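You operate a simulated robot arm through the tools that you are given. There is no shell and no other tool. Be economical: measure what you need, move in short steps, check, and stop when the job is done.

You are at the controls of a simulated two-armed robot. One attempt, no reset.

Task
On the wardrobe side of the bed, fold the hand towel in half, so that its two long edges meet.

It is judged by the outcome, as a careful person would: the job done as asked, and still so three seconds after it is handed in. It fails if anything else is knocked over, pushed out of place, dropped, spilled or broken. Flat cloth is picked up by pressing the open fingertips on it (5 to 10 N) and closing them slowly along it; thin cloth reads only 2 to 8 mm in the jaws.

Robot
Two 7-joint arms with two-finger parallel grippers on one trunk, on a base that drives. Base frame: it is fixed to the floor where the robot stands at the start and does not move with it; the origin is under the middle of the robot, x ahead of it, y to its left, z up. Lengths are in mm, angles in rad, forces in N, time in s.
The left shoulder is at the start at [70, 163, 820], the right one opposite. Places, roughly: wardrobe side of the bed [600, 500, 500]. Payload 3.43 kg a hand.
Tool frame (each hand has its own): the origin (TCP) lies between the finger pads and is the grasp point; the fingertips stand 34 mm ahead of it; z points along the fingers, y is the line along which they close. Largest opening 128 mm; finger width 24, thickness 12; the body of the gripper, 48 by 130 mm, starts 96 mm behind the TCP.
Orientation is that of the tool frame in the base frame, as [roll, pitch, yaw] about the fixed x, y, z axes, in that order (R = Rz(yaw) Ry(pitch) Rx(roll)). With the fingers straight down and closing along the base's y, the tool's x points along the base's -x, its y along +y and its z along -z.

Tools
- The arms move only by the tool play_rows. It takes "left_steps", "right_steps" or both (then of equal length, played together; a hand with none holds still); each is a list of rows, each an object (a shift or turn left out is 0, a gripper value left out holds the last) with "delta_pos": the shift along the tool's x, y, z in mm, a list of three; "rot": the turn, a rotation vector about the tool's x, y, z in rad, a list of three; "hand": the opening in per cent of the stroke, from 0 (shut) to 100 (fully open). In form: [{"delta_pos": [tx, ty, tz], "rot": [rx, ry, rz], "hand": hand}, ...]. A call has 1 to 10 rows; each row shifts and turns the commanded pose from where the row before left it, along the tool's axes as they then stand. A row lasts 0.2 s, in which the tool goes at most 50 mm and 0.15 rad; a call with a longer step from one row to the next is refused whole, and so is a gripper value outside its range. A pose out of reach is approached as far as the arm can. The call stops where the force on the tool passes 40 N (or 10 N more than at its start, if that is more) or the arm is blocked; 0.2 s more then pass. Each finger travels about 153 mm/s and halts on what it meets, pressing with about 42 N; the grip force reading is that of the motor and also rises with nothing between the fingers. The clock runs only during rows and for 0.2 s after the last one: add rows that do not move to give the fingers time. It gives the time, the measured TCP pose, the force on the tool (base axes), the opening and the grip force at its end, in the units of the frame above (readings bear some noise), with the torque about the TCP (base axes, N m) and any sound that the robot's microphone picked up.
- Cameras (640 x 400 px; columns grow to the right, rows downward): "scene" is now at [128.1, 19.3, 1030.4]; the picture's right is [0.25, -0.97, 0.00], its down [-0.71, -0.18, -0.69] and it looks along [0.66, 0.17, -0.73] (base axes); focal length 269 px, centre (320, 200). "left" rides on the left gripper at [76, 11, -160] in its tool frame; the picture's right is [-0.15, 0.99, 0.00], its down [-0.88, -0.13, -0.46] and it looks along [-0.45, -0.07, 0.89] (tool axes); focal length 234 px, centre (320, 200). "right" rides on the right gripper at [76, -11, -160] in its tool frame; the picture's right is [0.15, 0.99, 0.00], its down [-0.88, 0.13, -0.46] and it looks along [-0.45, 0.07, 0.89] (tool axes); focal length 234 px, centre (320, 200). There is no depth. A picture from a camera that has moved, and an enlarged one, comes with that camera's place and axes in the base frame and with its lens.
- capture(camera): a new picture of that camera. No time passes.
- move_column(by): slides the trunk up (or, below 0, down) by that many mm; the arms and the scene camera ride with it, the base frame stays. It gives what a move gives, with no picture.
- base_move(legs): drives the robot by 1 to 6 legs, each [ahead, left, turn to the left] in mm, mm and rad, along the robot's own axes; the way and the turn of a leg run together, so that a leg with both is an arc; at most 1500 mm and 3.142 rad a leg. The arms and the cameras ride along, it lands a little off, and it stops where it bumps. It gives what a move gives.
- head_to(pan, tilt): turns the head with the scene camera to pan (to the left, within 1.501 rad either way) and tilt (down, from -0.506 to 1.204), counted from straight ahead of the robot. It gives what a move gives.
- enlarge(camera, box): a new picture of the part [left, top, right, bottom] of that camera's present view, enlarged. No time passes.
- finish_job(): hands the job in; it is judged then, once.

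Go step by step. Nothing tells you exact positions but the pictures and the camera data: compare them with the known pose of the tool, close in by small moves and look again before you grip or let go. The budget is 120 turns and 108 pictures, counting those below and the enlarged ones. Unless the task says otherwise, let go and move clear before handing in, and close with one line.

The tools are called after "Emit:" as a command line: name --argument value ..., lists and objects as JSON in quotes. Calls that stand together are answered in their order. play_rows: Moves the arms, as the interface text tells. Its arguments: {"type":"object","properties":{"left_steps":{"type":"array","items":{"type":"object","properties":{"delta_pos":{"type":"array","items":{"type":"number"}},"rot":{"type":"array","items":{"type":"number"}},"hand":{"type":"number"}}}},"right_steps":{"type":"array","items":{"type":"object","properties":{"delta_pos":{"type":"array","items":{"type":"number"}},"rot":{"type":"array","items":{"type":"number"}},"hand":{"type":"number"}}}}},"required":[]} The other tools are called the same way: move_column (by) slides the trunk up or down; base_move (legs) drives the base; head_to (pan, tilt) turns the head that bears the scene camera; capture (camera) takes a picture; enlarge (camera, box) takes an enlarged picture of a part of a camera's view; finish_job () hands the job in.

At the start:

```text
time: 0.0
left_tool_pos: [520.5, 402.6, 738.5]
left_orientation: [-3.141, 0.001, -3.141]
left_wrist_force: [-0.5, -0.9, -0.7]
left_ft_torque: [-0.02, -0.02, -0.02]
left_width: 127.9
left_finger_force: 0.0
right_tool_pos: [579.8, -68.1, 700.8]
right_orientation: [3.141, 0.0, -3.141]
right_wrist_force: [-0.3, -0.5, -0.3]
right_ft_torque: [0.02, 0.0, 0.0]
right_width: 128.0
right_finger_force: 0.1
trunk travel left (down, up): [-300.0, 640.0]
robot x, y, heading: [-2.4, 1.7, -0.003]
head pan, tilt: [0.248, 0.815]
```

scene: 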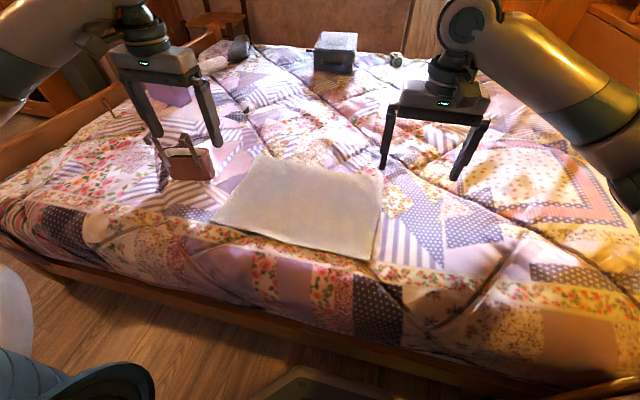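
right: 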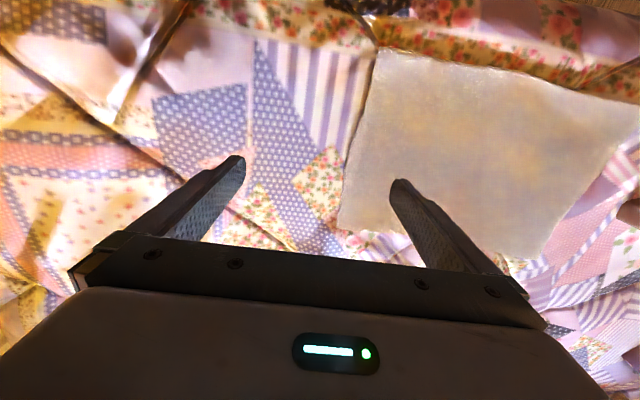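
left: 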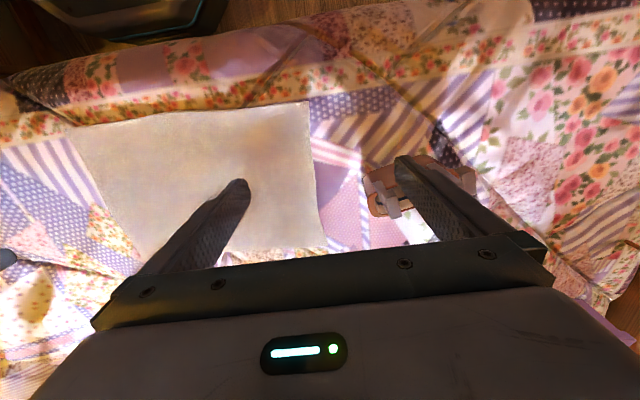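

The towel lies roughly at x 490–815, y −15–405, with its long edges along y. I'll check the floor to the left, because I'd like to shift left and centre the towel between the arms.

Emit:
head_to --pan 1.2 --tilt 0.9

Emit:
capture --camera "scene"

Emit:
enlarge --camera "left" --box '[0, 60, 400, 310]'

```text
time: 1.2
left_tool_pos: [520.4, 402.1, 738.8]
left_orientation: [3.142, 0.001, 3.14]
left_wrist_force: [0.7, 0.1, -0.3]
left_ft_torque: [0.02, 0.0, 0.0]
left_width: 128.1
left_finger_force: 0.1
right_tool_pos: [578.5, -68.6, 700.3]
right_orientation: [3.141, 0.001, 3.141]
right_wrist_force: [-0.5, 0.4, -0.2]
right_ft_torque: [0.0, -0.01, 0.01]
right_width: 128.0
right_finger_force: 0.0
trunk travel left (down, up): [-300.0, 640.0]
robot x, y, heading: [0.2, 4.7, 0.001]
head pan, tilt: [1.201, 0.901]
```

```text
104 pictures are left
camera scene: at [78.0, 70.1, 1023.8], right [0.93, -0.36, 0.0], down [-0.28, -0.73, -0.62], along [0.22, 0.58, -0.78], focal length 269 px, centre (320, 200)
```

scene: 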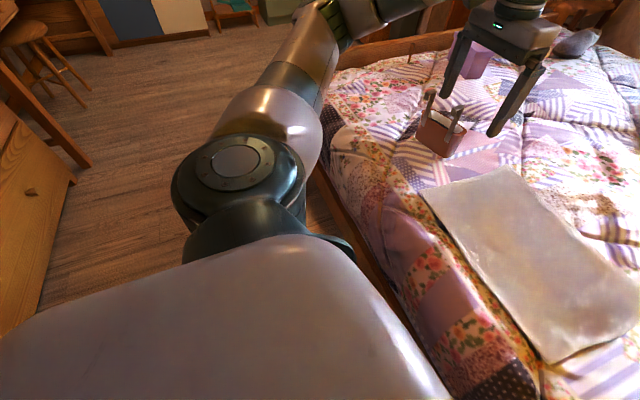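

```text
1.60 times, centred on (200, 185) of left
camera zoom: at [446.0, 413.2, 897.3], right [0.15, 0.99, 0.0], down [0.88, -0.13, 0.46], along [0.45, -0.07, -0.89], focal length 375 px, centre (512, 224)
```

zoom: 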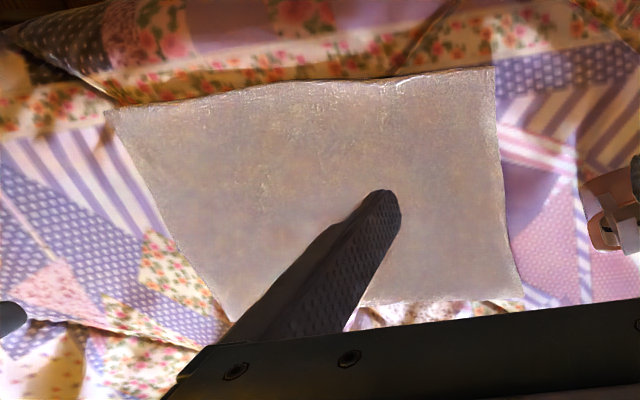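

The two views only agree if the bed surface is at z≈500. That puts the towel at about x 460–760, y −12–385, which both arms can reach without driving. I'll bring the hands above the near-edge corners with the fingers partly closed.

Emit:
play_rows --left_steps '[{"delta_pos": [8, -10, 32], "hand": 40}, {"delta_pos": [8, -10, 32]}, {"delta_pos": [8, -10, 32]}, {"delta_pos": [7, -11, 31]}, {"delta_pos": [7, -11, 26]}, {}]' --right_steps '[{"delta_pos": [23, 19, 24], "hand": 40}, {"delta_pos": [23, 19, 24]}, {"delta_pos": [23, 19, 24]}, {"delta_pos": [23, 18, 24]}, {"delta_pos": [23, 18, 20]}, {}]'

Emit:
head_to --pan 0.25 --tilt 0.9

Emit:
capture --camera "scene"

Emit:
capture --camera "left"

Emit:
capture --camera "right"

```text
time: 2.6
left_tool_pos: [483.0, 350.2, 586.7]
left_orientation: [-3.141, -0.001, 3.141]
left_wrist_force: [-0.3, -0.5, -0.3]
left_ft_torque: [0.01, -0.02, 0.03]
left_width: 51.0
left_finger_force: 0.1
right_tool_pos: [465.1, 26.2, 583.5]
right_orientation: [3.14, -0.001, 3.141]
right_wrist_force: [-0.7, 0.0, -0.1]
right_ft_torque: [-0.03, -0.03, 0.01]
right_width: 51.2
right_finger_force: 0.1
trunk travel left (down, up): [-300.0, 640.0]
robot x, y, heading: [0.6, 1.1, 0.0]
head pan, tilt: [1.201, 0.901]
```

```text
time: 3.9
left_tool_pos: [484.4, 350.5, 587.2]
left_orientation: [-3.141, 0.001, 3.141]
left_wrist_force: [-1.0, -0.1, 0.0]
left_ft_torque: [0.0, 0.01, 0.01]
left_width: 51.2
left_finger_force: 0.1
right_tool_pos: [465.2, 25.7, 585.2]
right_orientation: [-3.14, -0.001, -3.141]
right_wrist_force: [0.2, 0.0, -0.2]
right_ft_torque: [-0.02, -0.02, 0.03]
right_width: 51.3
right_finger_force: 0.0
trunk travel left (down, up): [-300.0, 640.0]
robot x, y, heading: [-3.4, -2.3, -0.001]
head pan, tilt: [0.25, 0.901]
```

```text
102 pictures are left
camera scene: at [123.8, 18.4, 1023.8], right [0.25, -0.97, 0.0], down [-0.76, -0.19, -0.62], along [0.6, 0.15, -0.78], focal length 269 px, centre (320, 200)
```

scene: 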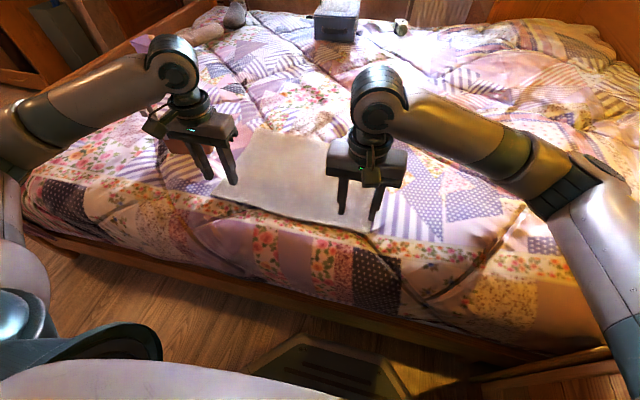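

```text
101 pictures are left
camera left: at [409.3, 360.3, 745.7], right [0.15, 0.99, 0.0], down [0.88, -0.13, 0.46], along [0.45, -0.07, -0.89], focal length 234 px, centre (320, 200)
```

left: 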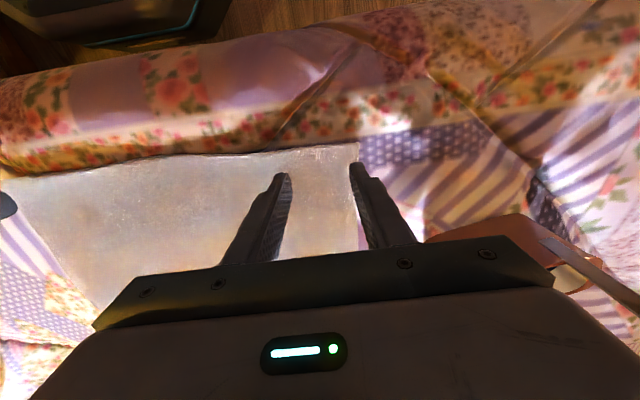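

```text
100 pictures are left
camera right: at [389.2, 14.5, 744.7], right [-0.15, 0.99, 0.0], down [0.88, 0.13, 0.46], along [0.45, 0.07, -0.89], focal length 234 px, centre (320, 200)
```

right: 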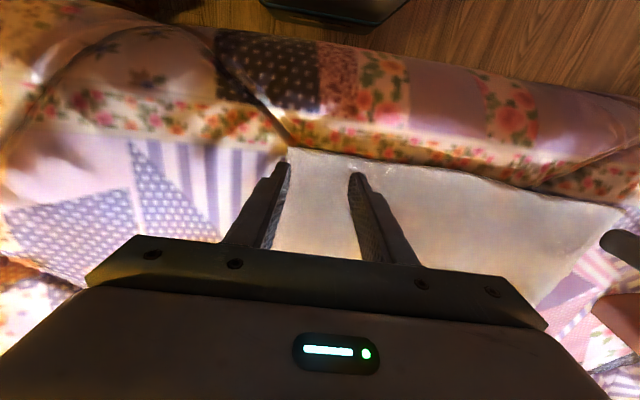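

Both hands are about 10 mm inside the near edge and clear of the corners. Next I descend in steps while watching the force.

Emit:
play_rows --left_steps '[{"delta_pos": [0, 0, 20]}, {"delta_pos": [0, 0, 15]}, {"delta_pos": [0, 0, 8]}, {}]' --right_steps '[{"delta_pos": [0, 0, 20]}, {"delta_pos": [0, 0, 15]}, {"delta_pos": [0, 0, 8]}, {}]'

Emit:
capture --camera "left"

Emit:
capture --camera "right"

```text
time: 4.9
left_tool_pos: [484.1, 350.3, 542.8]
left_orientation: [-3.14, 0.0, 3.141]
left_wrist_force: [0.1, 0.8, -0.8]
left_ft_torque: [-0.01, 0.04, 0.04]
left_width: 51.2
left_finger_force: 0.0
right_tool_pos: [464.4, 25.5, 541.8]
right_orientation: [-3.141, -0.001, 3.141]
right_wrist_force: [-0.7, -0.9, -0.1]
right_ft_torque: [-0.01, -0.01, -0.05]
right_width: 51.2
right_finger_force: 0.1
trunk travel left (down, up): [-300.0, 640.0]
robot x, y, heading: [5.2, -1.7, 0.006]
head pan, tilt: [0.25, 0.901]
```

```text
99 pictures are left
camera left: at [409.1, 360.7, 701.5], right [0.15, 0.99, 0.0], down [0.88, -0.13, 0.46], along [0.45, -0.07, -0.89], focal length 234 px, centre (320, 200)
```

left: 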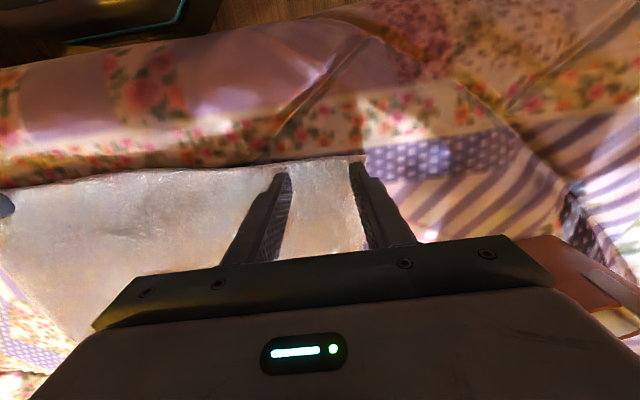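

```text
98 pictures are left
camera right: at [388.8, 13.2, 701.4], right [-0.15, 0.99, 0.0], down [0.88, 0.13, 0.46], along [0.45, 0.07, -0.89], focal length 234 px, centre (320, 200)
```

right: 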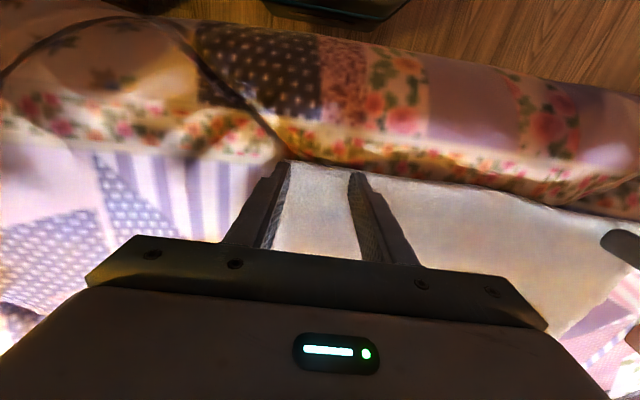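

The tips are about 8 mm above the cloth. I'll continue down in small steps and nudge the right hand slightly inward.

Emit:
play_rows --left_steps '[{"delta_pos": [0, 0, 4]}, {"delta_pos": [0, 0, 3]}, {"delta_pos": [0, 0, 2]}, {}]' --right_steps '[{"delta_pos": [-4, 0, 4]}, {"delta_pos": [0, 0, 3]}, {"delta_pos": [0, 0, 2]}, {}]'

```text
time: 5.9
left_tool_pos: [482.7, 349.7, 536.6]
left_orientation: [3.14, 0.008, -3.139]
left_wrist_force: [6.2, 5.4, 17.2]
left_ft_torque: [0.16, -0.25, 0.03]
left_width: 51.3
left_finger_force: 0.1
right_tool_pos: [467.5, 23.0, 535.9]
right_orientation: [3.14, 0.008, -3.141]
right_wrist_force: [-1.4, -2.5, 40.0]
right_ft_torque: [-0.19, 0.03, 0.07]
right_width: 51.4
right_finger_force: 0.1
trunk travel left (down, up): [-300.0, 640.0]
robot x, y, heading: [2.9, -1.4, 0.001]
head pan, tilt: [0.25, 0.901]
```

Both touched, at z≈502 at the tips, but too hard. I'll ease up to reach 5–10 N.

Emit:
play_rows --left_steps '[{"delta_pos": [0, 0, -1]}, {}]' --right_steps '[{"delta_pos": [0, 0, -2.5]}, {}]'

```text
time: 6.5
left_tool_pos: [482.9, 349.3, 537.6]
left_orientation: [-3.141, 0.005, 3.141]
left_wrist_force: [9.0, 4.0, 19.5]
left_ft_torque: [0.11, -0.35, 0.03]
left_width: 50.8
left_finger_force: 0.0
right_tool_pos: [468.2, 23.8, 537.2]
right_orientation: [3.139, 0.003, 3.141]
right_wrist_force: [2.0, -0.1, 28.4]
right_ft_torque: [0.04, -0.1, 0.04]
right_width: 51.1
right_finger_force: 0.1
trunk travel left (down, up): [-300.0, 640.0]
robot x, y, heading: [0.2, -1.4, -0.001]
head pan, tilt: [0.25, 0.901]
```

Emit:
play_rows --left_steps '[{"delta_pos": [0, 0, -1.5]}, {}]' --right_steps '[{"delta_pos": [0, 0, -2.5]}, {}]'

```text
time: 7.1
left_tool_pos: [482.9, 350.5, 538.0]
left_orientation: [3.141, 0.004, -3.141]
left_wrist_force: [10.2, 1.7, 21.1]
left_ft_torque: [0.08, -0.32, -0.01]
left_width: 50.9
left_finger_force: 0.1
right_tool_pos: [468.2, 22.8, 536.3]
right_orientation: [3.141, 0.0, 3.141]
right_wrist_force: [2.9, 4.1, 8.4]
right_ft_torque: [0.16, -0.12, 0.0]
right_width: 51.1
right_finger_force: 0.0
trunk travel left (down, up): [-300.0, 640.0]
robot x, y, heading: [0.2, 3.0, 0.0]
head pan, tilt: [0.25, 0.901]
```

The right hand is at about 8 N. The left still needs to lift a little.

Emit:
play_rows --left_steps '[{"delta_pos": [0, 0, -1.5]}, {}]'

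```text
time: 7.7
left_tool_pos: [481.8, 350.2, 536.5]
left_orientation: [3.141, -0.001, -3.141]
left_wrist_force: [6.7, 0.3, 11.1]
left_ft_torque: [-0.02, -0.21, 0.03]
left_width: 51.3
left_finger_force: 0.0
right_tool_pos: [468.1, 23.2, 536.9]
right_orientation: [3.141, 0.001, 3.142]
right_wrist_force: [0.2, 2.6, 4.4]
right_ft_torque: [0.1, 0.03, -0.03]
right_width: 51.1
right_finger_force: 0.1
trunk travel left (down, up): [-300.0, 640.0]
robot x, y, heading: [2.0, -0.4, -0.001]
head pan, tilt: [0.25, 0.901]
```

Contact is now 11 N on the left and 4 N on the right, so I'll close slowly.

Emit:
play_rows --left_steps '[{"hand": 35}, {"hand": 30}, {"hand": 25}, {"hand": 20}, {"hand": 15}, {"hand": 10}, {"hand": 6}, {"hand": 3}, {"hand": 0}, {}]' --right_steps '[{"hand": 35, "delta_pos": [0, 0, 0.6]}, {"hand": 30}, {"hand": 25}, {"hand": 20}, {"hand": 15}, {"hand": 10}, {"hand": 6}, {"hand": 3}, {"hand": 0}, {}]'

Emit:
capture --camera "left"

Emit:
capture --camera "right"

```text
time: 9.9
left_tool_pos: [483.4, 350.6, 537.6]
left_orientation: [3.141, 0.002, 3.141]
left_wrist_force: [0.1, -7.9, 4.7]
left_ft_torque: [-0.28, -0.05, 0.0]
left_width: 4.1
left_finger_force: 38.7
right_tool_pos: [467.4, 23.6, 536.8]
right_orientation: [3.14, 0.003, 3.141]
right_wrist_force: [0.4, 10.1, 11.3]
right_ft_torque: [0.35, 0.0, 0.06]
right_width: 5.4
right_finger_force: 39.9
trunk travel left (down, up): [-300.0, 640.0]
robot x, y, heading: [-0.8, -0.8, 0.001]
head pan, tilt: [0.25, 0.901]
```

```text
97 pictures are left
camera left: at [408.1, 360.9, 696.5], right [0.15, 0.99, 0.0], down [0.88, -0.13, 0.46], along [0.45, -0.07, -0.89], focal length 234 px, centre (320, 200)
```

left: 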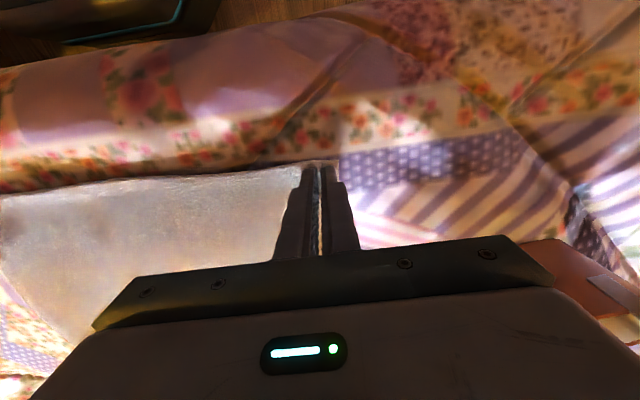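

```text
96 pictures are left
camera right: at [391.8, 12.4, 696.9], right [-0.15, 0.99, 0.0], down [0.88, 0.13, 0.46], along [0.45, 0.07, -0.89], focal length 234 px, centre (320, 200)
```

right: 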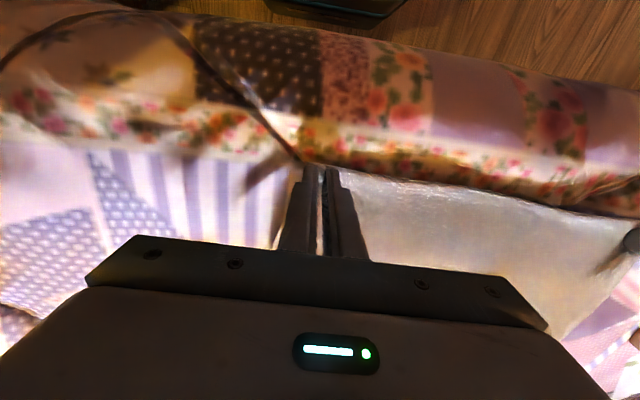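

Both grippers hold cloth, at 4 and 5 mm. I'll lift a bit and check the grip.

Emit:
play_rows --left_steps '[{"delta_pos": [-5, 0, -15]}, {"delta_pos": [-10, 0, -20]}, {"delta_pos": [-10, 0, -20]}, {}]' --right_steps '[{"delta_pos": [-5, 0, -15]}, {"delta_pos": [-10, 0, -20]}, {"delta_pos": [-10, 0, -20]}, {}]'

Emit:
capture --camera "scene"

Emit:
capture --camera "left"

Emit:
capture --camera "right"

```text
time: 10.9
left_tool_pos: [508.1, 349.9, 591.7]
left_orientation: [3.141, 0.0, 3.141]
left_wrist_force: [-0.2, -7.7, -0.3]
left_ft_torque: [-0.29, -0.03, 0.03]
left_width: 3.9
left_finger_force: 38.5
right_tool_pos: [492.8, 24.2, 592.2]
right_orientation: [-3.141, 0.0, -3.141]
right_wrist_force: [0.1, 8.6, -0.5]
right_ft_torque: [0.34, -0.03, 0.04]
right_width: 4.6
right_finger_force: 39.7
trunk travel left (down, up): [-300.0, 640.0]
robot x, y, heading: [-4.5, 0.1, 0.002]
head pan, tilt: [0.25, 0.901]
```

```text
95 pictures are left
camera scene: at [123.8, 18.3, 1023.8], right [0.25, -0.97, 0.0], down [-0.76, -0.19, -0.62], along [0.6, 0.15, -0.78], focal length 269 px, centre (320, 200)
```

scene: 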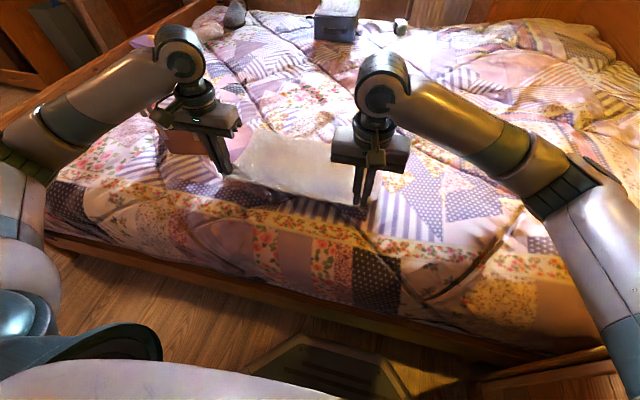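

```text
94 pictures are left
camera left: at [432.8, 360.7, 751.2], right [0.15, 0.99, 0.0], down [0.88, -0.13, 0.46], along [0.45, -0.07, -0.89], focal length 234 px, centre (320, 200)
```

left: 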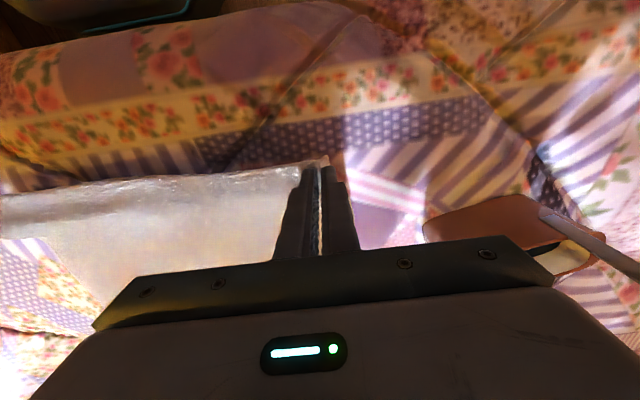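

```text
93 pictures are left
camera right: at [417.7, 12.3, 751.5], right [-0.15, 0.99, 0.0], down [0.88, 0.13, 0.46], along [0.45, 0.07, -0.89], focal length 234 px, centre (320, 200)
```

right: 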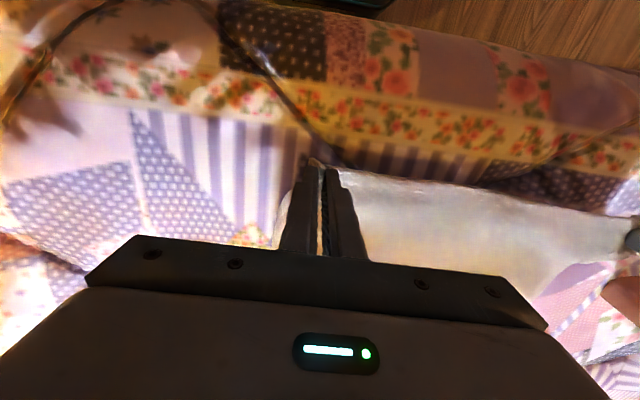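

The grip is good and the edge is coming up cleanly. I'll swing the hands up over the fold line at x≈612, easing the side tension a little.

Emit:
play_rows --left_steps '[{"delta_pos": [-26, -1.5, -24]}, {"delta_pos": [-26, -1.5, -22]}, {"delta_pos": [-26, -1.5, -16]}, {"delta_pos": [-26, -1.5, -8]}, {}]' --right_steps '[{"delta_pos": [-29, 1.5, -24]}, {"delta_pos": [-29, 1.5, -22]}, {"delta_pos": [-29, 1.5, -16]}, {"delta_pos": [-29, 1.5, -8]}, {}]'

Emit:
capture --camera "scene"

Emit:
capture --camera "left"

Emit:
capture --camera "right"

```text
time: 12.1
left_tool_pos: [611.6, 344.2, 660.3]
left_orientation: [3.141, 0.0, 3.141]
left_wrist_force: [0.2, -0.2, 0.2]
left_ft_torque: [-0.04, 0.02, -0.03]
left_width: 4.2
left_finger_force: 38.6
right_tool_pos: [607.9, 29.5, 662.3]
right_orientation: [-3.14, 0.002, 3.141]
right_wrist_force: [0.2, 0.8, 0.0]
right_ft_torque: [0.0, 0.01, 0.0]
right_width: 4.4
right_finger_force: 39.3
trunk travel left (down, up): [-300.0, 640.0]
robot x, y, heading: [1.7, 0.8, -0.001]
head pan, tilt: [0.25, 0.901]
```

```text
92 pictures are left
camera scene: at [123.8, 18.3, 1023.8], right [0.25, -0.97, 0.0], down [-0.76, -0.19, -0.62], along [0.6, 0.15, -0.78], focal length 269 px, centre (320, 200)
```

scene: 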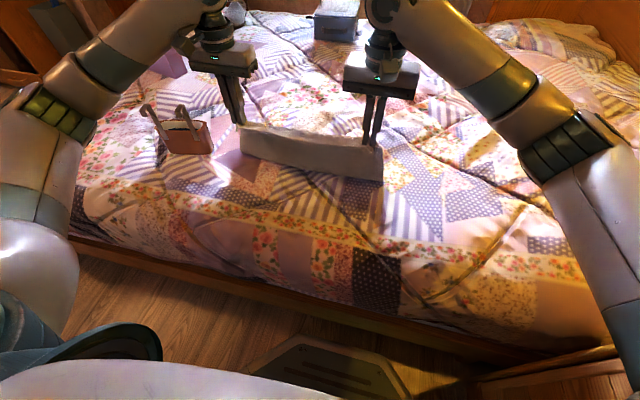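

```text
91 pictures are left
camera left: at [537.2, 355.2, 819.8], right [0.15, 0.99, 0.0], down [0.88, -0.13, 0.46], along [0.45, -0.07, -0.89], focal length 234 px, centre (320, 200)
```

left: 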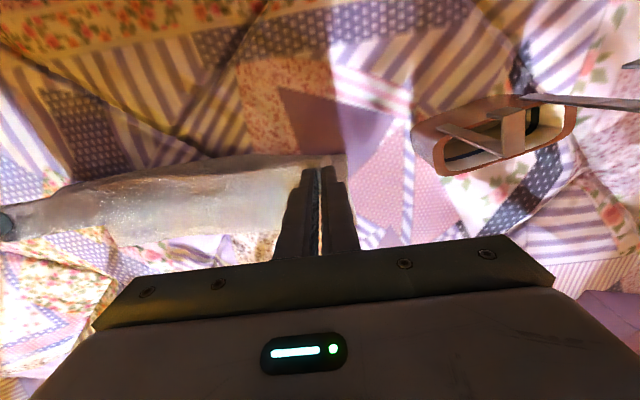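

```text
90 pictures are left
camera right: at [532.9, 18.6, 822.0], right [-0.15, 0.99, 0.0], down [0.88, 0.13, 0.46], along [0.45, 0.07, -0.89], focal length 234 px, centre (320, 200)
```

right: 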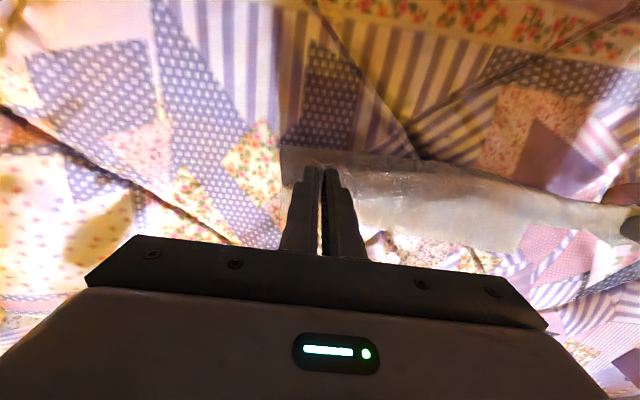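

The near half is up over the fold line. I'll bring the hands forward and down to just short of the far edge, so the far edge shows behind them.

Emit:
play_rows --left_steps '[{"delta_pos": [-30, 0, 12]}, {"delta_pos": [-25, 0, 30]}, {"delta_pos": [-20, 0, 38]}, {}]' --right_steps '[{"delta_pos": [-32, 0, 12]}, {"delta_pos": [-26, 0, 30]}, {"delta_pos": [-20, 0, 39]}, {}]'

Emit:
enlarge --camera "scene" --box '[180, 50, 460, 225]'

Emit:
capture --camera "left"

Emit:
capture --camera "right"

```text
time: 13.1
left_tool_pos: [686.4, 343.4, 580.8]
left_orientation: [3.141, -0.001, 3.141]
left_wrist_force: [0.4, -0.1, -0.6]
left_ft_torque: [-0.01, 0.0, -0.03]
left_width: 4.2
left_finger_force: 38.6
right_tool_pos: [688.8, 27.9, 579.8]
right_orientation: [-3.14, -0.001, 3.141]
right_wrist_force: [0.5, 1.5, 0.0]
right_ft_torque: [0.04, 0.02, -0.01]
right_width: 4.6
right_finger_force: 38.8
trunk travel left (down, up): [-300.0, 640.0]
robot x, y, heading: [2.0, -0.7, 0.001]
head pan, tilt: [0.25, 0.901]
```

```text
2.29 times, centred on (320, 138) of scene
camera zoom: at [123.6, 18.3, 1023.9], right [0.25, -0.97, 0.0], down [-0.76, -0.19, -0.62], along [0.6, 0.15, -0.78], focal length 615 px, centre (320, 343)
```

zoom: 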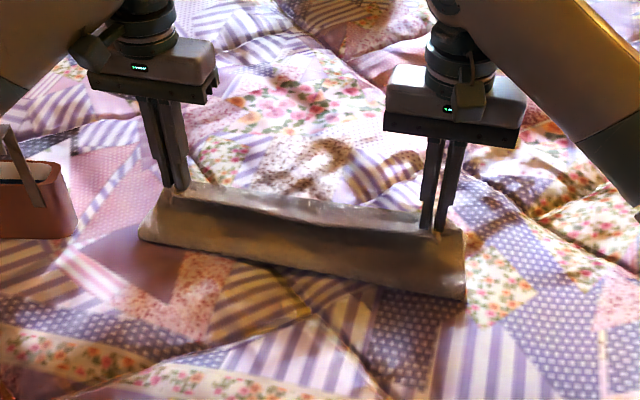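

```text
88 pictures are left
camera left: at [611.5, 354.8, 739.9], right [0.15, 0.99, 0.0], down [0.88, -0.13, 0.46], along [0.45, -0.07, -0.89], focal length 234 px, centre (320, 200)
```

left: 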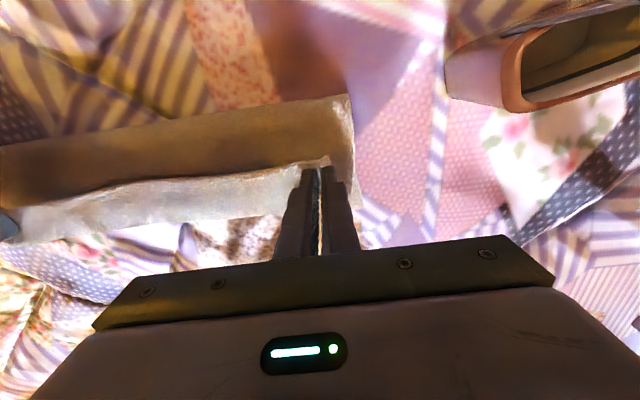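

```text
87 pictures are left
camera right: at [612.1, 17.0, 740.1], right [-0.15, 0.99, 0.0], down [0.88, 0.13, 0.46], along [0.45, 0.07, -0.89], focal length 234 px, centre (320, 200)
```

right: 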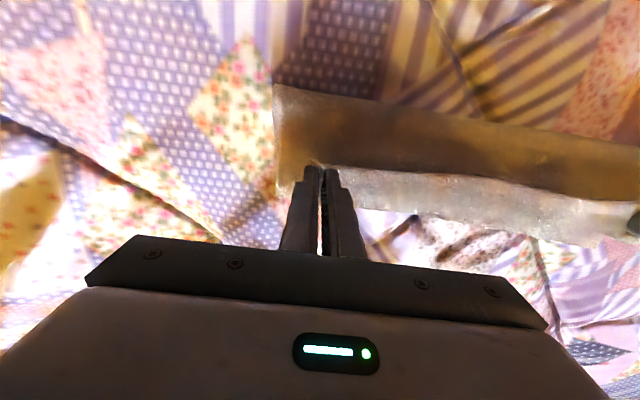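

The far edge shows behind the held edge at x≈740, so the towel is wrapping over as intended. I'll carry the held edge to it and lower to just above the cloth.

Emit:
play_rows --left_steps '[{"delta_pos": [-30, 2, 2]}, {"delta_pos": [-32, 2, 8]}, {"delta_pos": [0, 1, 12]}, {"delta_pos": [0, 0, 8]}, {}]' --right_steps '[{"delta_pos": [-30, -2, 2]}, {"delta_pos": [-30, -2, 8]}, {"delta_pos": [0, -1, 12]}, {"delta_pos": [0, 0, 8]}, {}]'

Emit:
enlarge --camera "scene" --box '[180, 50, 460, 225]'

Emit:
capture --camera "left"

Emit:
capture --camera "right"

```text
time: 14.3
left_tool_pos: [749.4, 348.2, 552.5]
left_orientation: [3.141, -0.001, 3.141]
left_wrist_force: [0.4, -6.9, -0.3]
left_ft_torque: [-0.2, 0.03, -0.02]
left_width: 4.1
left_finger_force: 38.6
right_tool_pos: [747.1, 25.2, 550.0]
right_orientation: [3.141, 0.001, 3.14]
right_wrist_force: [0.3, 6.9, 0.6]
right_ft_torque: [0.26, 0.01, 0.03]
right_width: 4.3
right_finger_force: 39.2
trunk travel left (down, up): [-300.0, 640.0]
robot x, y, heading: [1.9, -0.5, 0.001]
head pan, tilt: [0.25, 0.901]
```

```text
2.29 times, centred on (320, 138) of scene
camera zoom: at [123.9, 18.3, 1023.8], right [0.25, -0.97, 0.0], down [-0.76, -0.19, -0.62], along [0.6, 0.15, -0.78], focal length 615 px, centre (320, 343)
```

zoom: 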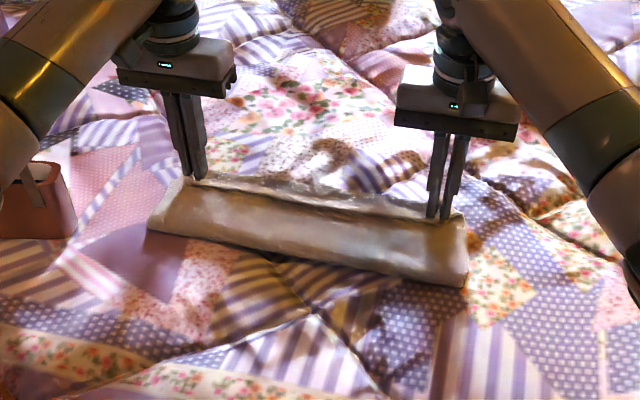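

```text
85 pictures are left
camera left: at [674.0, 359.9, 710.8], right [0.15, 0.99, 0.0], down [0.88, -0.13, 0.46], along [0.45, -0.07, -0.89], focal length 234 px, centre (320, 200)
```

left: 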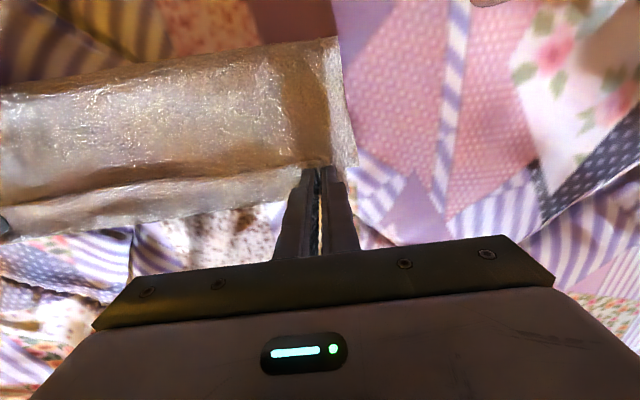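

```text
84 pictures are left
camera right: at [671.1, 13.4, 710.1], right [-0.15, 0.99, 0.0], down [0.88, 0.13, 0.46], along [0.45, 0.07, -0.89], focal length 234 px, centre (320, 200)
```

right: 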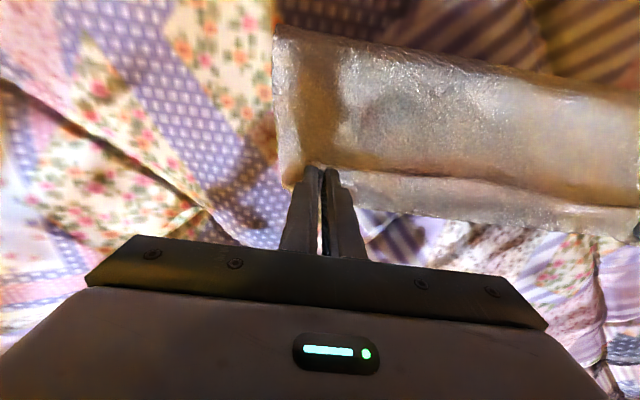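

The held edge is at x≈740 while the far edge now reads about 772. I need roughly 32 mm more, so I'll move forward and see if the lower layer stays put.

Emit:
play_rows --left_steps '[{"delta_pos": [-16, -2, 0]}, {"delta_pos": [-16, -2, 0]}, {}]' --right_steps '[{"delta_pos": [-16, 2, 0]}, {"delta_pos": [-16, 2, 0]}, {}]'

Emit:
enlarge --camera "scene" --box '[180, 50, 460, 225]'

Emit:
capture --camera "left"

Emit:
capture --camera "right"

```text
time: 15.1
left_tool_pos: [781.5, 346.2, 552.3]
left_orientation: [-3.14, 0.0, 3.14]
left_wrist_force: [-0.7, -1.1, 0.6]
left_ft_torque: [-0.04, 0.01, -0.01]
left_width: 4.0
left_finger_force: 38.4
right_tool_pos: [780.6, 28.8, 550.4]
right_orientation: [-3.14, -0.001, -3.141]
right_wrist_force: [-1.0, 0.9, 0.5]
right_ft_torque: [0.03, 0.01, 0.04]
right_width: 4.6
right_finger_force: 39.1
trunk travel left (down, up): [-300.0, 640.0]
robot x, y, heading: [-0.9, -0.3, 0.004]
head pan, tilt: [0.25, 0.901]
```

```text
2.29 times, centred on (320, 138) of scene
camera zoom: at [123.9, 18.3, 1023.8], right [0.25, -0.97, 0.0], down [-0.76, -0.19, -0.62], along [0.6, 0.15, -0.78], focal length 615 px, centre (320, 343)
```

zoom: 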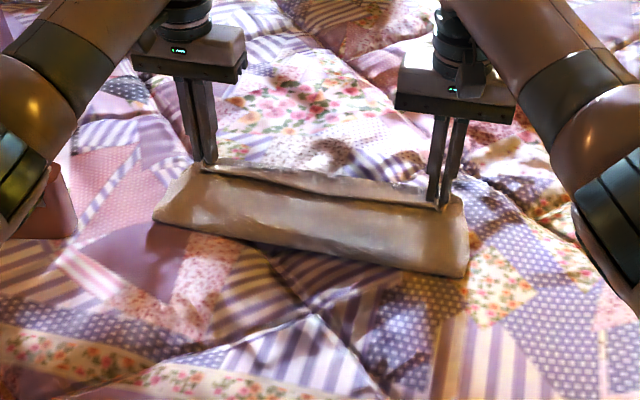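

```text
82 pictures are left
camera left: at [706.7, 357.0, 711.4], right [0.15, 0.99, 0.0], down [0.88, -0.13, 0.46], along [0.45, -0.07, -0.89], focal length 234 px, centre (320, 200)
```

left: 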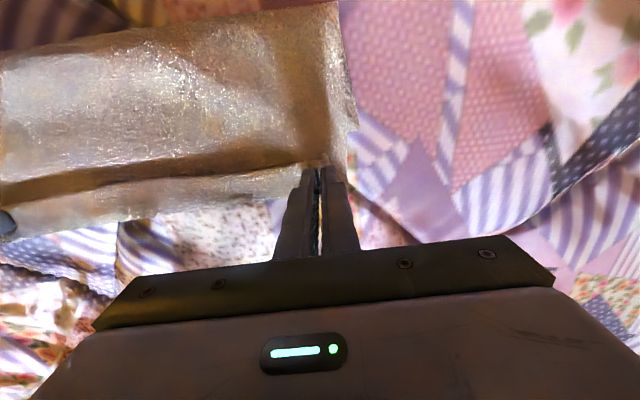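

```text
81 pictures are left
camera right: at [703.2, 18.3, 710.2], right [-0.15, 0.99, 0.0], down [0.88, 0.13, 0.46], along [0.45, 0.07, -0.89], focal length 234 px, centre (320, 200)
```

right: 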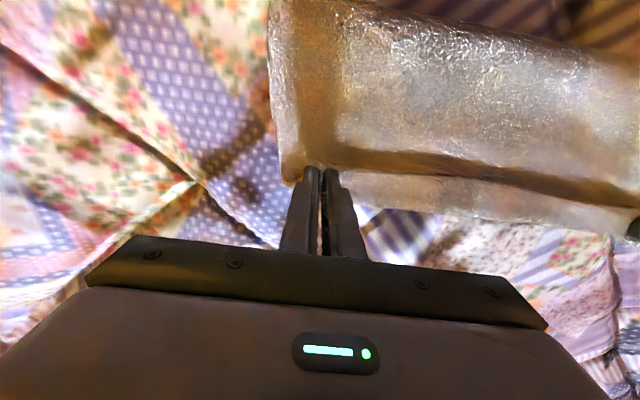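

The lower layer is sliding along with the held edge, probably because the hanging edge drags on it. I'll lift the edge clear and check where the lower layer lies.

Emit:
play_rows --left_steps '[{"delta_pos": [0, 0, -20]}, {"delta_pos": [0, 0, -25]}, {}]' --right_steps '[{"delta_pos": [0, 0, -20]}, {"delta_pos": [0, 0, -25]}, {}]'

Emit:
enlarge --camera "scene" --box '[180, 50, 460, 225]'

Emit:
capture --camera "left"

Emit:
capture --camera "right"

```text
time: 15.9
left_tool_pos: [780.0, 345.2, 596.6]
left_orientation: [3.14, 0.0, -3.14]
left_wrist_force: [0.3, -1.2, 0.7]
left_ft_torque: [-0.02, -0.01, -0.01]
left_width: 4.2
left_finger_force: 38.5
right_tool_pos: [780.1, 30.0, 596.7]
right_orientation: [3.142, -0.001, 3.141]
right_wrist_force: [0.1, 0.8, -0.4]
right_ft_torque: [0.02, 0.01, 0.02]
right_width: 4.6
right_finger_force: 39.0
trunk travel left (down, up): [-300.0, 640.0]
robot x, y, heading: [-1.2, 2.1, 0.004]
head pan, tilt: [0.25, 0.901]
```

```text
2.29 times, centred on (320, 138) of scene
camera zoom: at [124.1, 18.4, 1023.7], right [0.25, -0.97, 0.0], down [-0.76, -0.19, -0.62], along [0.6, 0.15, -0.78], focal length 615 px, centre (320, 343)
```

zoom: 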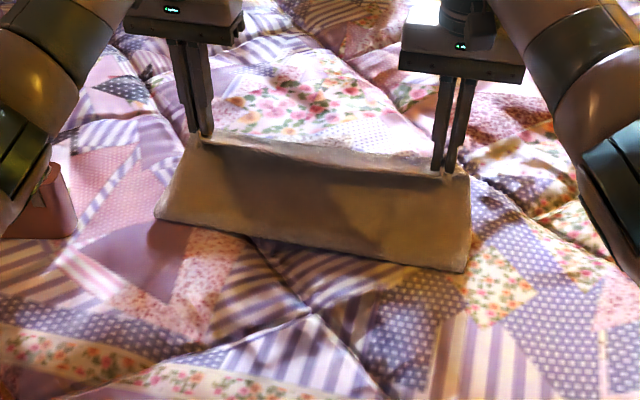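

```text
79 pictures are left
camera left: at [705.7, 356.0, 756.3], right [0.15, 0.99, 0.0], down [0.88, -0.13, 0.46], along [0.45, -0.07, -0.89], focal length 234 px, centre (320, 200)
```

left: 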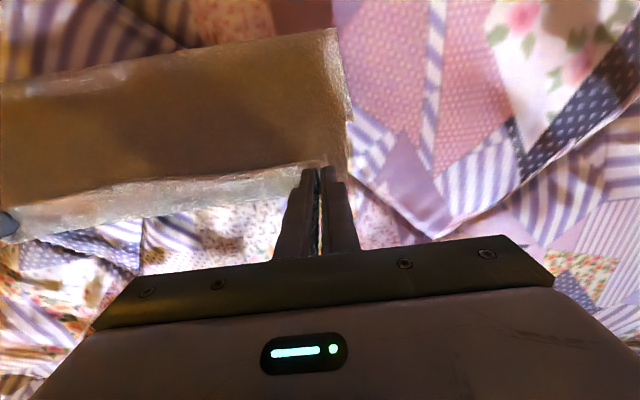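

```text
78 pictures are left
camera right: at [704.0, 18.7, 755.4], right [-0.15, 0.99, 0.0], down [0.88, 0.13, 0.46], along [0.45, 0.07, -0.89], focal length 234 px, centre (320, 200)
```

right: 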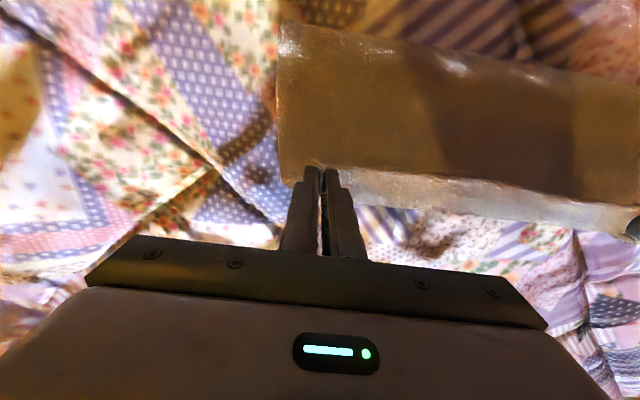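

The bright strip moves with the hands, so it is the held flap and not the far layer. I'll move back and low so the scene camera can see over the held edge to the true far edge.

Emit:
play_rows --left_steps '[{"delta_pos": [30, 0, 0]}, {"delta_pos": [30, 0, 15]}, {"delta_pos": [25, 0, 25]}, {}]' --right_steps '[{"delta_pos": [30, 0, 0]}, {"delta_pos": [30, 0, 15]}, {"delta_pos": [25, 0, 25]}, {}]'

Emit:
enlarge --camera "scene" --box '[180, 50, 460, 225]'

Emit:
capture --camera "left"

Emit:
capture --camera "right"

```text
time: 16.9
left_tool_pos: [694.2, 345.9, 557.2]
left_orientation: [-3.141, 0.001, 3.141]
left_wrist_force: [0.6, -2.8, -0.2]
left_ft_torque: [-0.08, 0.05, -0.04]
left_width: 4.3
left_finger_force: 38.6
right_tool_pos: [693.9, 28.9, 557.0]
right_orientation: [3.141, 0.0, -3.139]
right_wrist_force: [1.2, 0.5, -0.3]
right_ft_torque: [0.07, 0.01, 0.03]
right_width: 4.4
right_finger_force: 39.0
trunk travel left (down, up): [-300.0, 640.0]
robot x, y, heading: [-0.1, -0.2, 0.0]
head pan, tilt: [0.25, 0.901]
```

```text
2.29 times, centred on (320, 138) of scene
camera zoom: at [123.9, 18.3, 1023.9], right [0.25, -0.97, 0.0], down [-0.76, -0.19, -0.62], along [0.6, 0.15, -0.78], focal length 615 px, centre (320, 343)
```

zoom: 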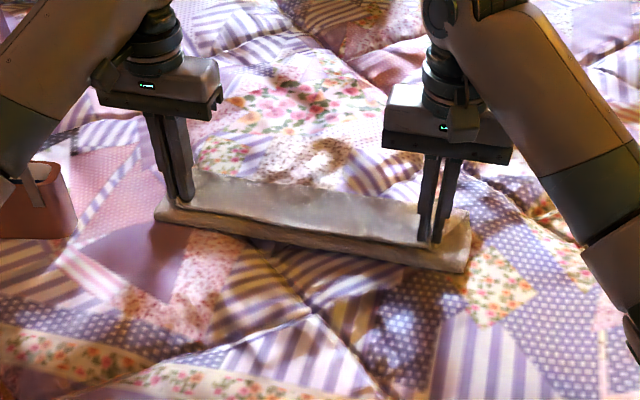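

```text
76 pictures are left
camera left: at [620.1, 356.1, 716.2], right [0.15, 0.99, 0.0], down [0.88, -0.13, 0.46], along [0.45, -0.07, -0.89], focal length 234 px, centre (320, 200)
```

left: 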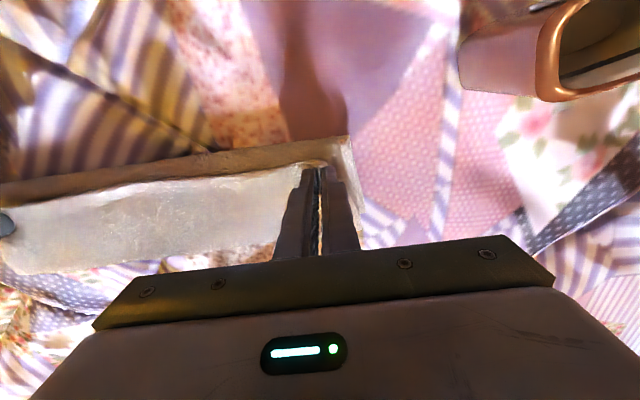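

```text
75 pictures are left
camera right: at [618.0, 17.7, 716.7], right [-0.15, 0.99, 0.0], down [0.88, 0.13, 0.46], along [0.45, 0.07, -0.89], focal length 234 px, centre (320, 200)
```

right: 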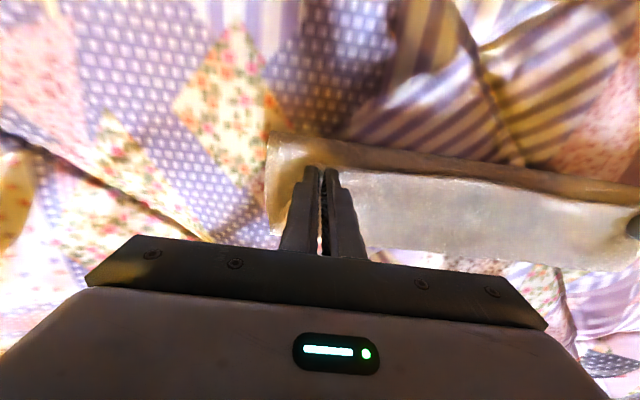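

Now the true far edge is visible at x≈780, and the held flap reaches about 18 mm ahead of the fingertips. I'll place the tips at x≈764, travelling high and then lowering straight down.

Emit:
play_rows --left_steps '[{"delta_pos": [-10, 0, -25]}, {"delta_pos": [-25, 0, -20]}, {"delta_pos": [-25, 0, 0]}, {"delta_pos": [-10, 0, 15]}, {"delta_pos": [0, 0, 25]}, {}]' --right_steps '[{"delta_pos": [-10, 0, -25]}, {"delta_pos": [-25, 0, -20]}, {"delta_pos": [-25, 0, 0]}, {"delta_pos": [-10, 0, 15]}, {"delta_pos": [0, 0, 25]}, {}]'

Emit:
enlarge --camera "scene" --box '[220, 70, 400, 183]'

Emit:
enlarge --camera "left" --box '[0, 0, 400, 250]'

Emit:
enlarge --camera "right" --box '[240, 0, 640, 250]'

```text
time: 18.3
left_tool_pos: [764.8, 345.7, 563.4]
left_orientation: [-3.141, 0.0, -3.14]
left_wrist_force: [-0.9, -1.3, -0.3]
left_ft_torque: [-0.05, -0.01, 0.01]
left_width: 4.2
left_finger_force: 38.6
right_tool_pos: [764.9, 29.9, 559.6]
right_orientation: [3.141, 0.002, 3.141]
right_wrist_force: [1.0, 2.2, -0.5]
right_ft_torque: [0.05, -0.02, 0.03]
right_width: 4.3
right_finger_force: 39.1
trunk travel left (down, up): [-300.0, 640.0]
robot x, y, heading: [-1.1, -2.4, 0.001]
head pan, tilt: [0.25, 0.901]
```

```text
3.54 times, centred on (310, 126) of scene
camera zoom: at [123.8, 18.3, 1023.9], right [0.25, -0.97, 0.0], down [-0.76, -0.19, -0.62], along [0.6, 0.15, -0.78], focal length 952 px, centre (355, 460)
```

zoom: 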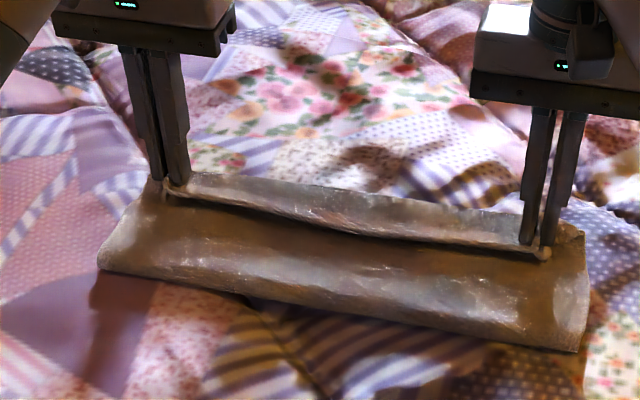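

```text
1.60 times, centred on (200, 125) of left
camera zoom: at [690.4, 356.2, 721.9], right [0.15, 0.99, 0.0], down [0.88, -0.13, 0.46], along [0.45, -0.07, -0.89], focal length 375 px, centre (512, 320)
```

zoom: 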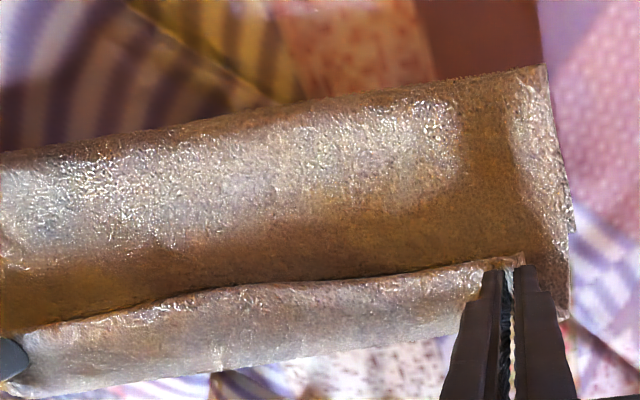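

```text
1.60 times, centred on (440, 125) of right
camera zoom: at [688.5, 17.7, 719.6], right [-0.15, 0.99, 0.0], down [0.88, 0.13, 0.46], along [0.45, 0.07, -0.89], focal length 375 px, centre (128, 320)
```

zoom: 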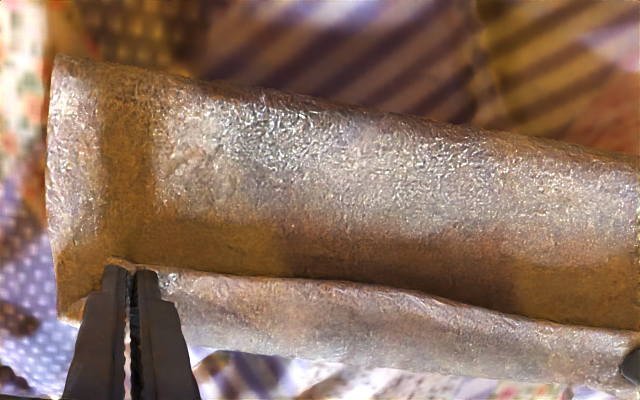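

I now read it as the edge curling back toward me, with the strip ahead of the fingers being the roll. When released it should unroll forward about 30 mm, so I'll come back 20 mm, lower and let go.

Emit:
play_rows --left_steps '[{"delta_pos": [18, 0, 0]}, {"delta_pos": [0, 0, 14]}, {}, {"hand": 4}, {"hand": 8}, {"hand": 14}, {"hand": 20}, {}]' --right_steps '[{"delta_pos": [18, 0, 0]}, {"delta_pos": [0, 0, 12]}, {}, {"hand": 4}, {"hand": 8}, {"hand": 14}, {"hand": 20}, {}]'

Emit:
enlarge --camera "scene" --box '[220, 70, 400, 183]'

Emit:
enlarge --camera "left" --box '[0, 0, 400, 250]'

Emit:
enlarge --camera "right" --box '[240, 0, 640, 250]'

```text
time: 20.1
left_tool_pos: [748.1, 347.5, 548.6]
left_orientation: [-3.141, 0.0, -3.141]
left_wrist_force: [-0.2, 1.4, 0.4]
left_ft_torque: [-0.02, -0.05, 0.02]
left_width: 25.3
left_finger_force: 0.1
right_tool_pos: [746.5, 27.3, 547.8]
right_orientation: [3.141, 0.001, 3.141]
right_wrist_force: [0.1, 0.6, -0.5]
right_ft_torque: [0.0, -0.04, 0.01]
right_width: 25.6
right_finger_force: 0.0
trunk travel left (down, up): [-300.0, 640.0]
robot x, y, heading: [0.8, -1.9, 0.0]
head pan, tilt: [0.25, 0.901]
```

```text
3.54 times, centred on (310, 126) of scene
camera zoom: at [123.8, 18.3, 1023.8], right [0.25, -0.97, 0.0], down [-0.76, -0.19, -0.62], along [0.6, 0.15, -0.78], focal length 952 px, centre (355, 460)
```

zoom: 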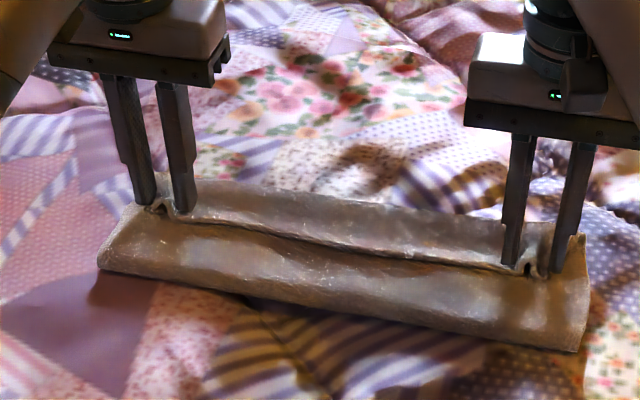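

```text
1.60 times, centred on (200, 125) of left
camera zoom: at [673.1, 356.5, 707.6], right [0.15, 0.99, 0.0], down [0.88, -0.13, 0.46], along [0.45, -0.07, -0.89], focal length 375 px, centre (512, 320)
```

zoom: 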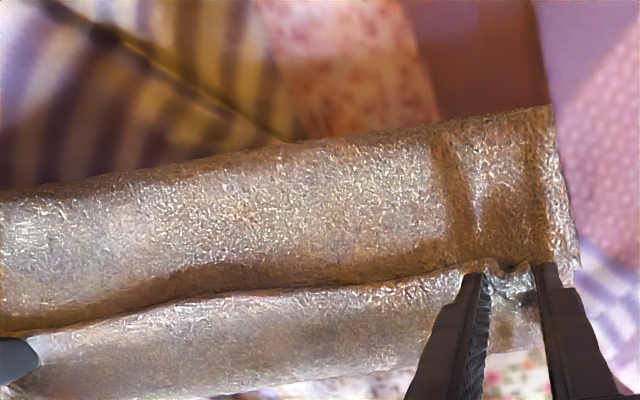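

```text
1.60 times, centred on (440, 125) of right
camera zoom: at [671.0, 17.7, 708.0], right [-0.15, 0.99, 0.0], down [0.88, 0.13, 0.46], along [0.45, 0.07, -0.89], focal length 375 px, centre (128, 320)
```

zoom: 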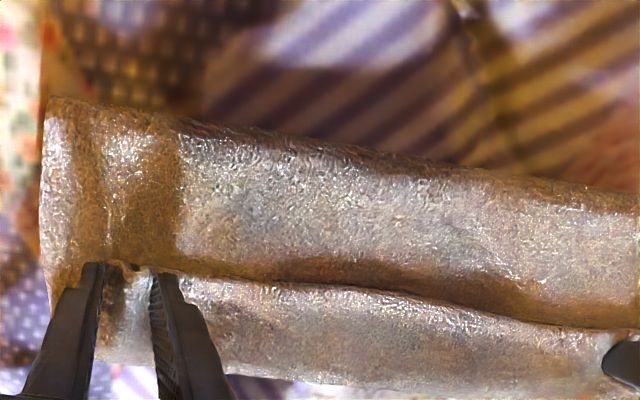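

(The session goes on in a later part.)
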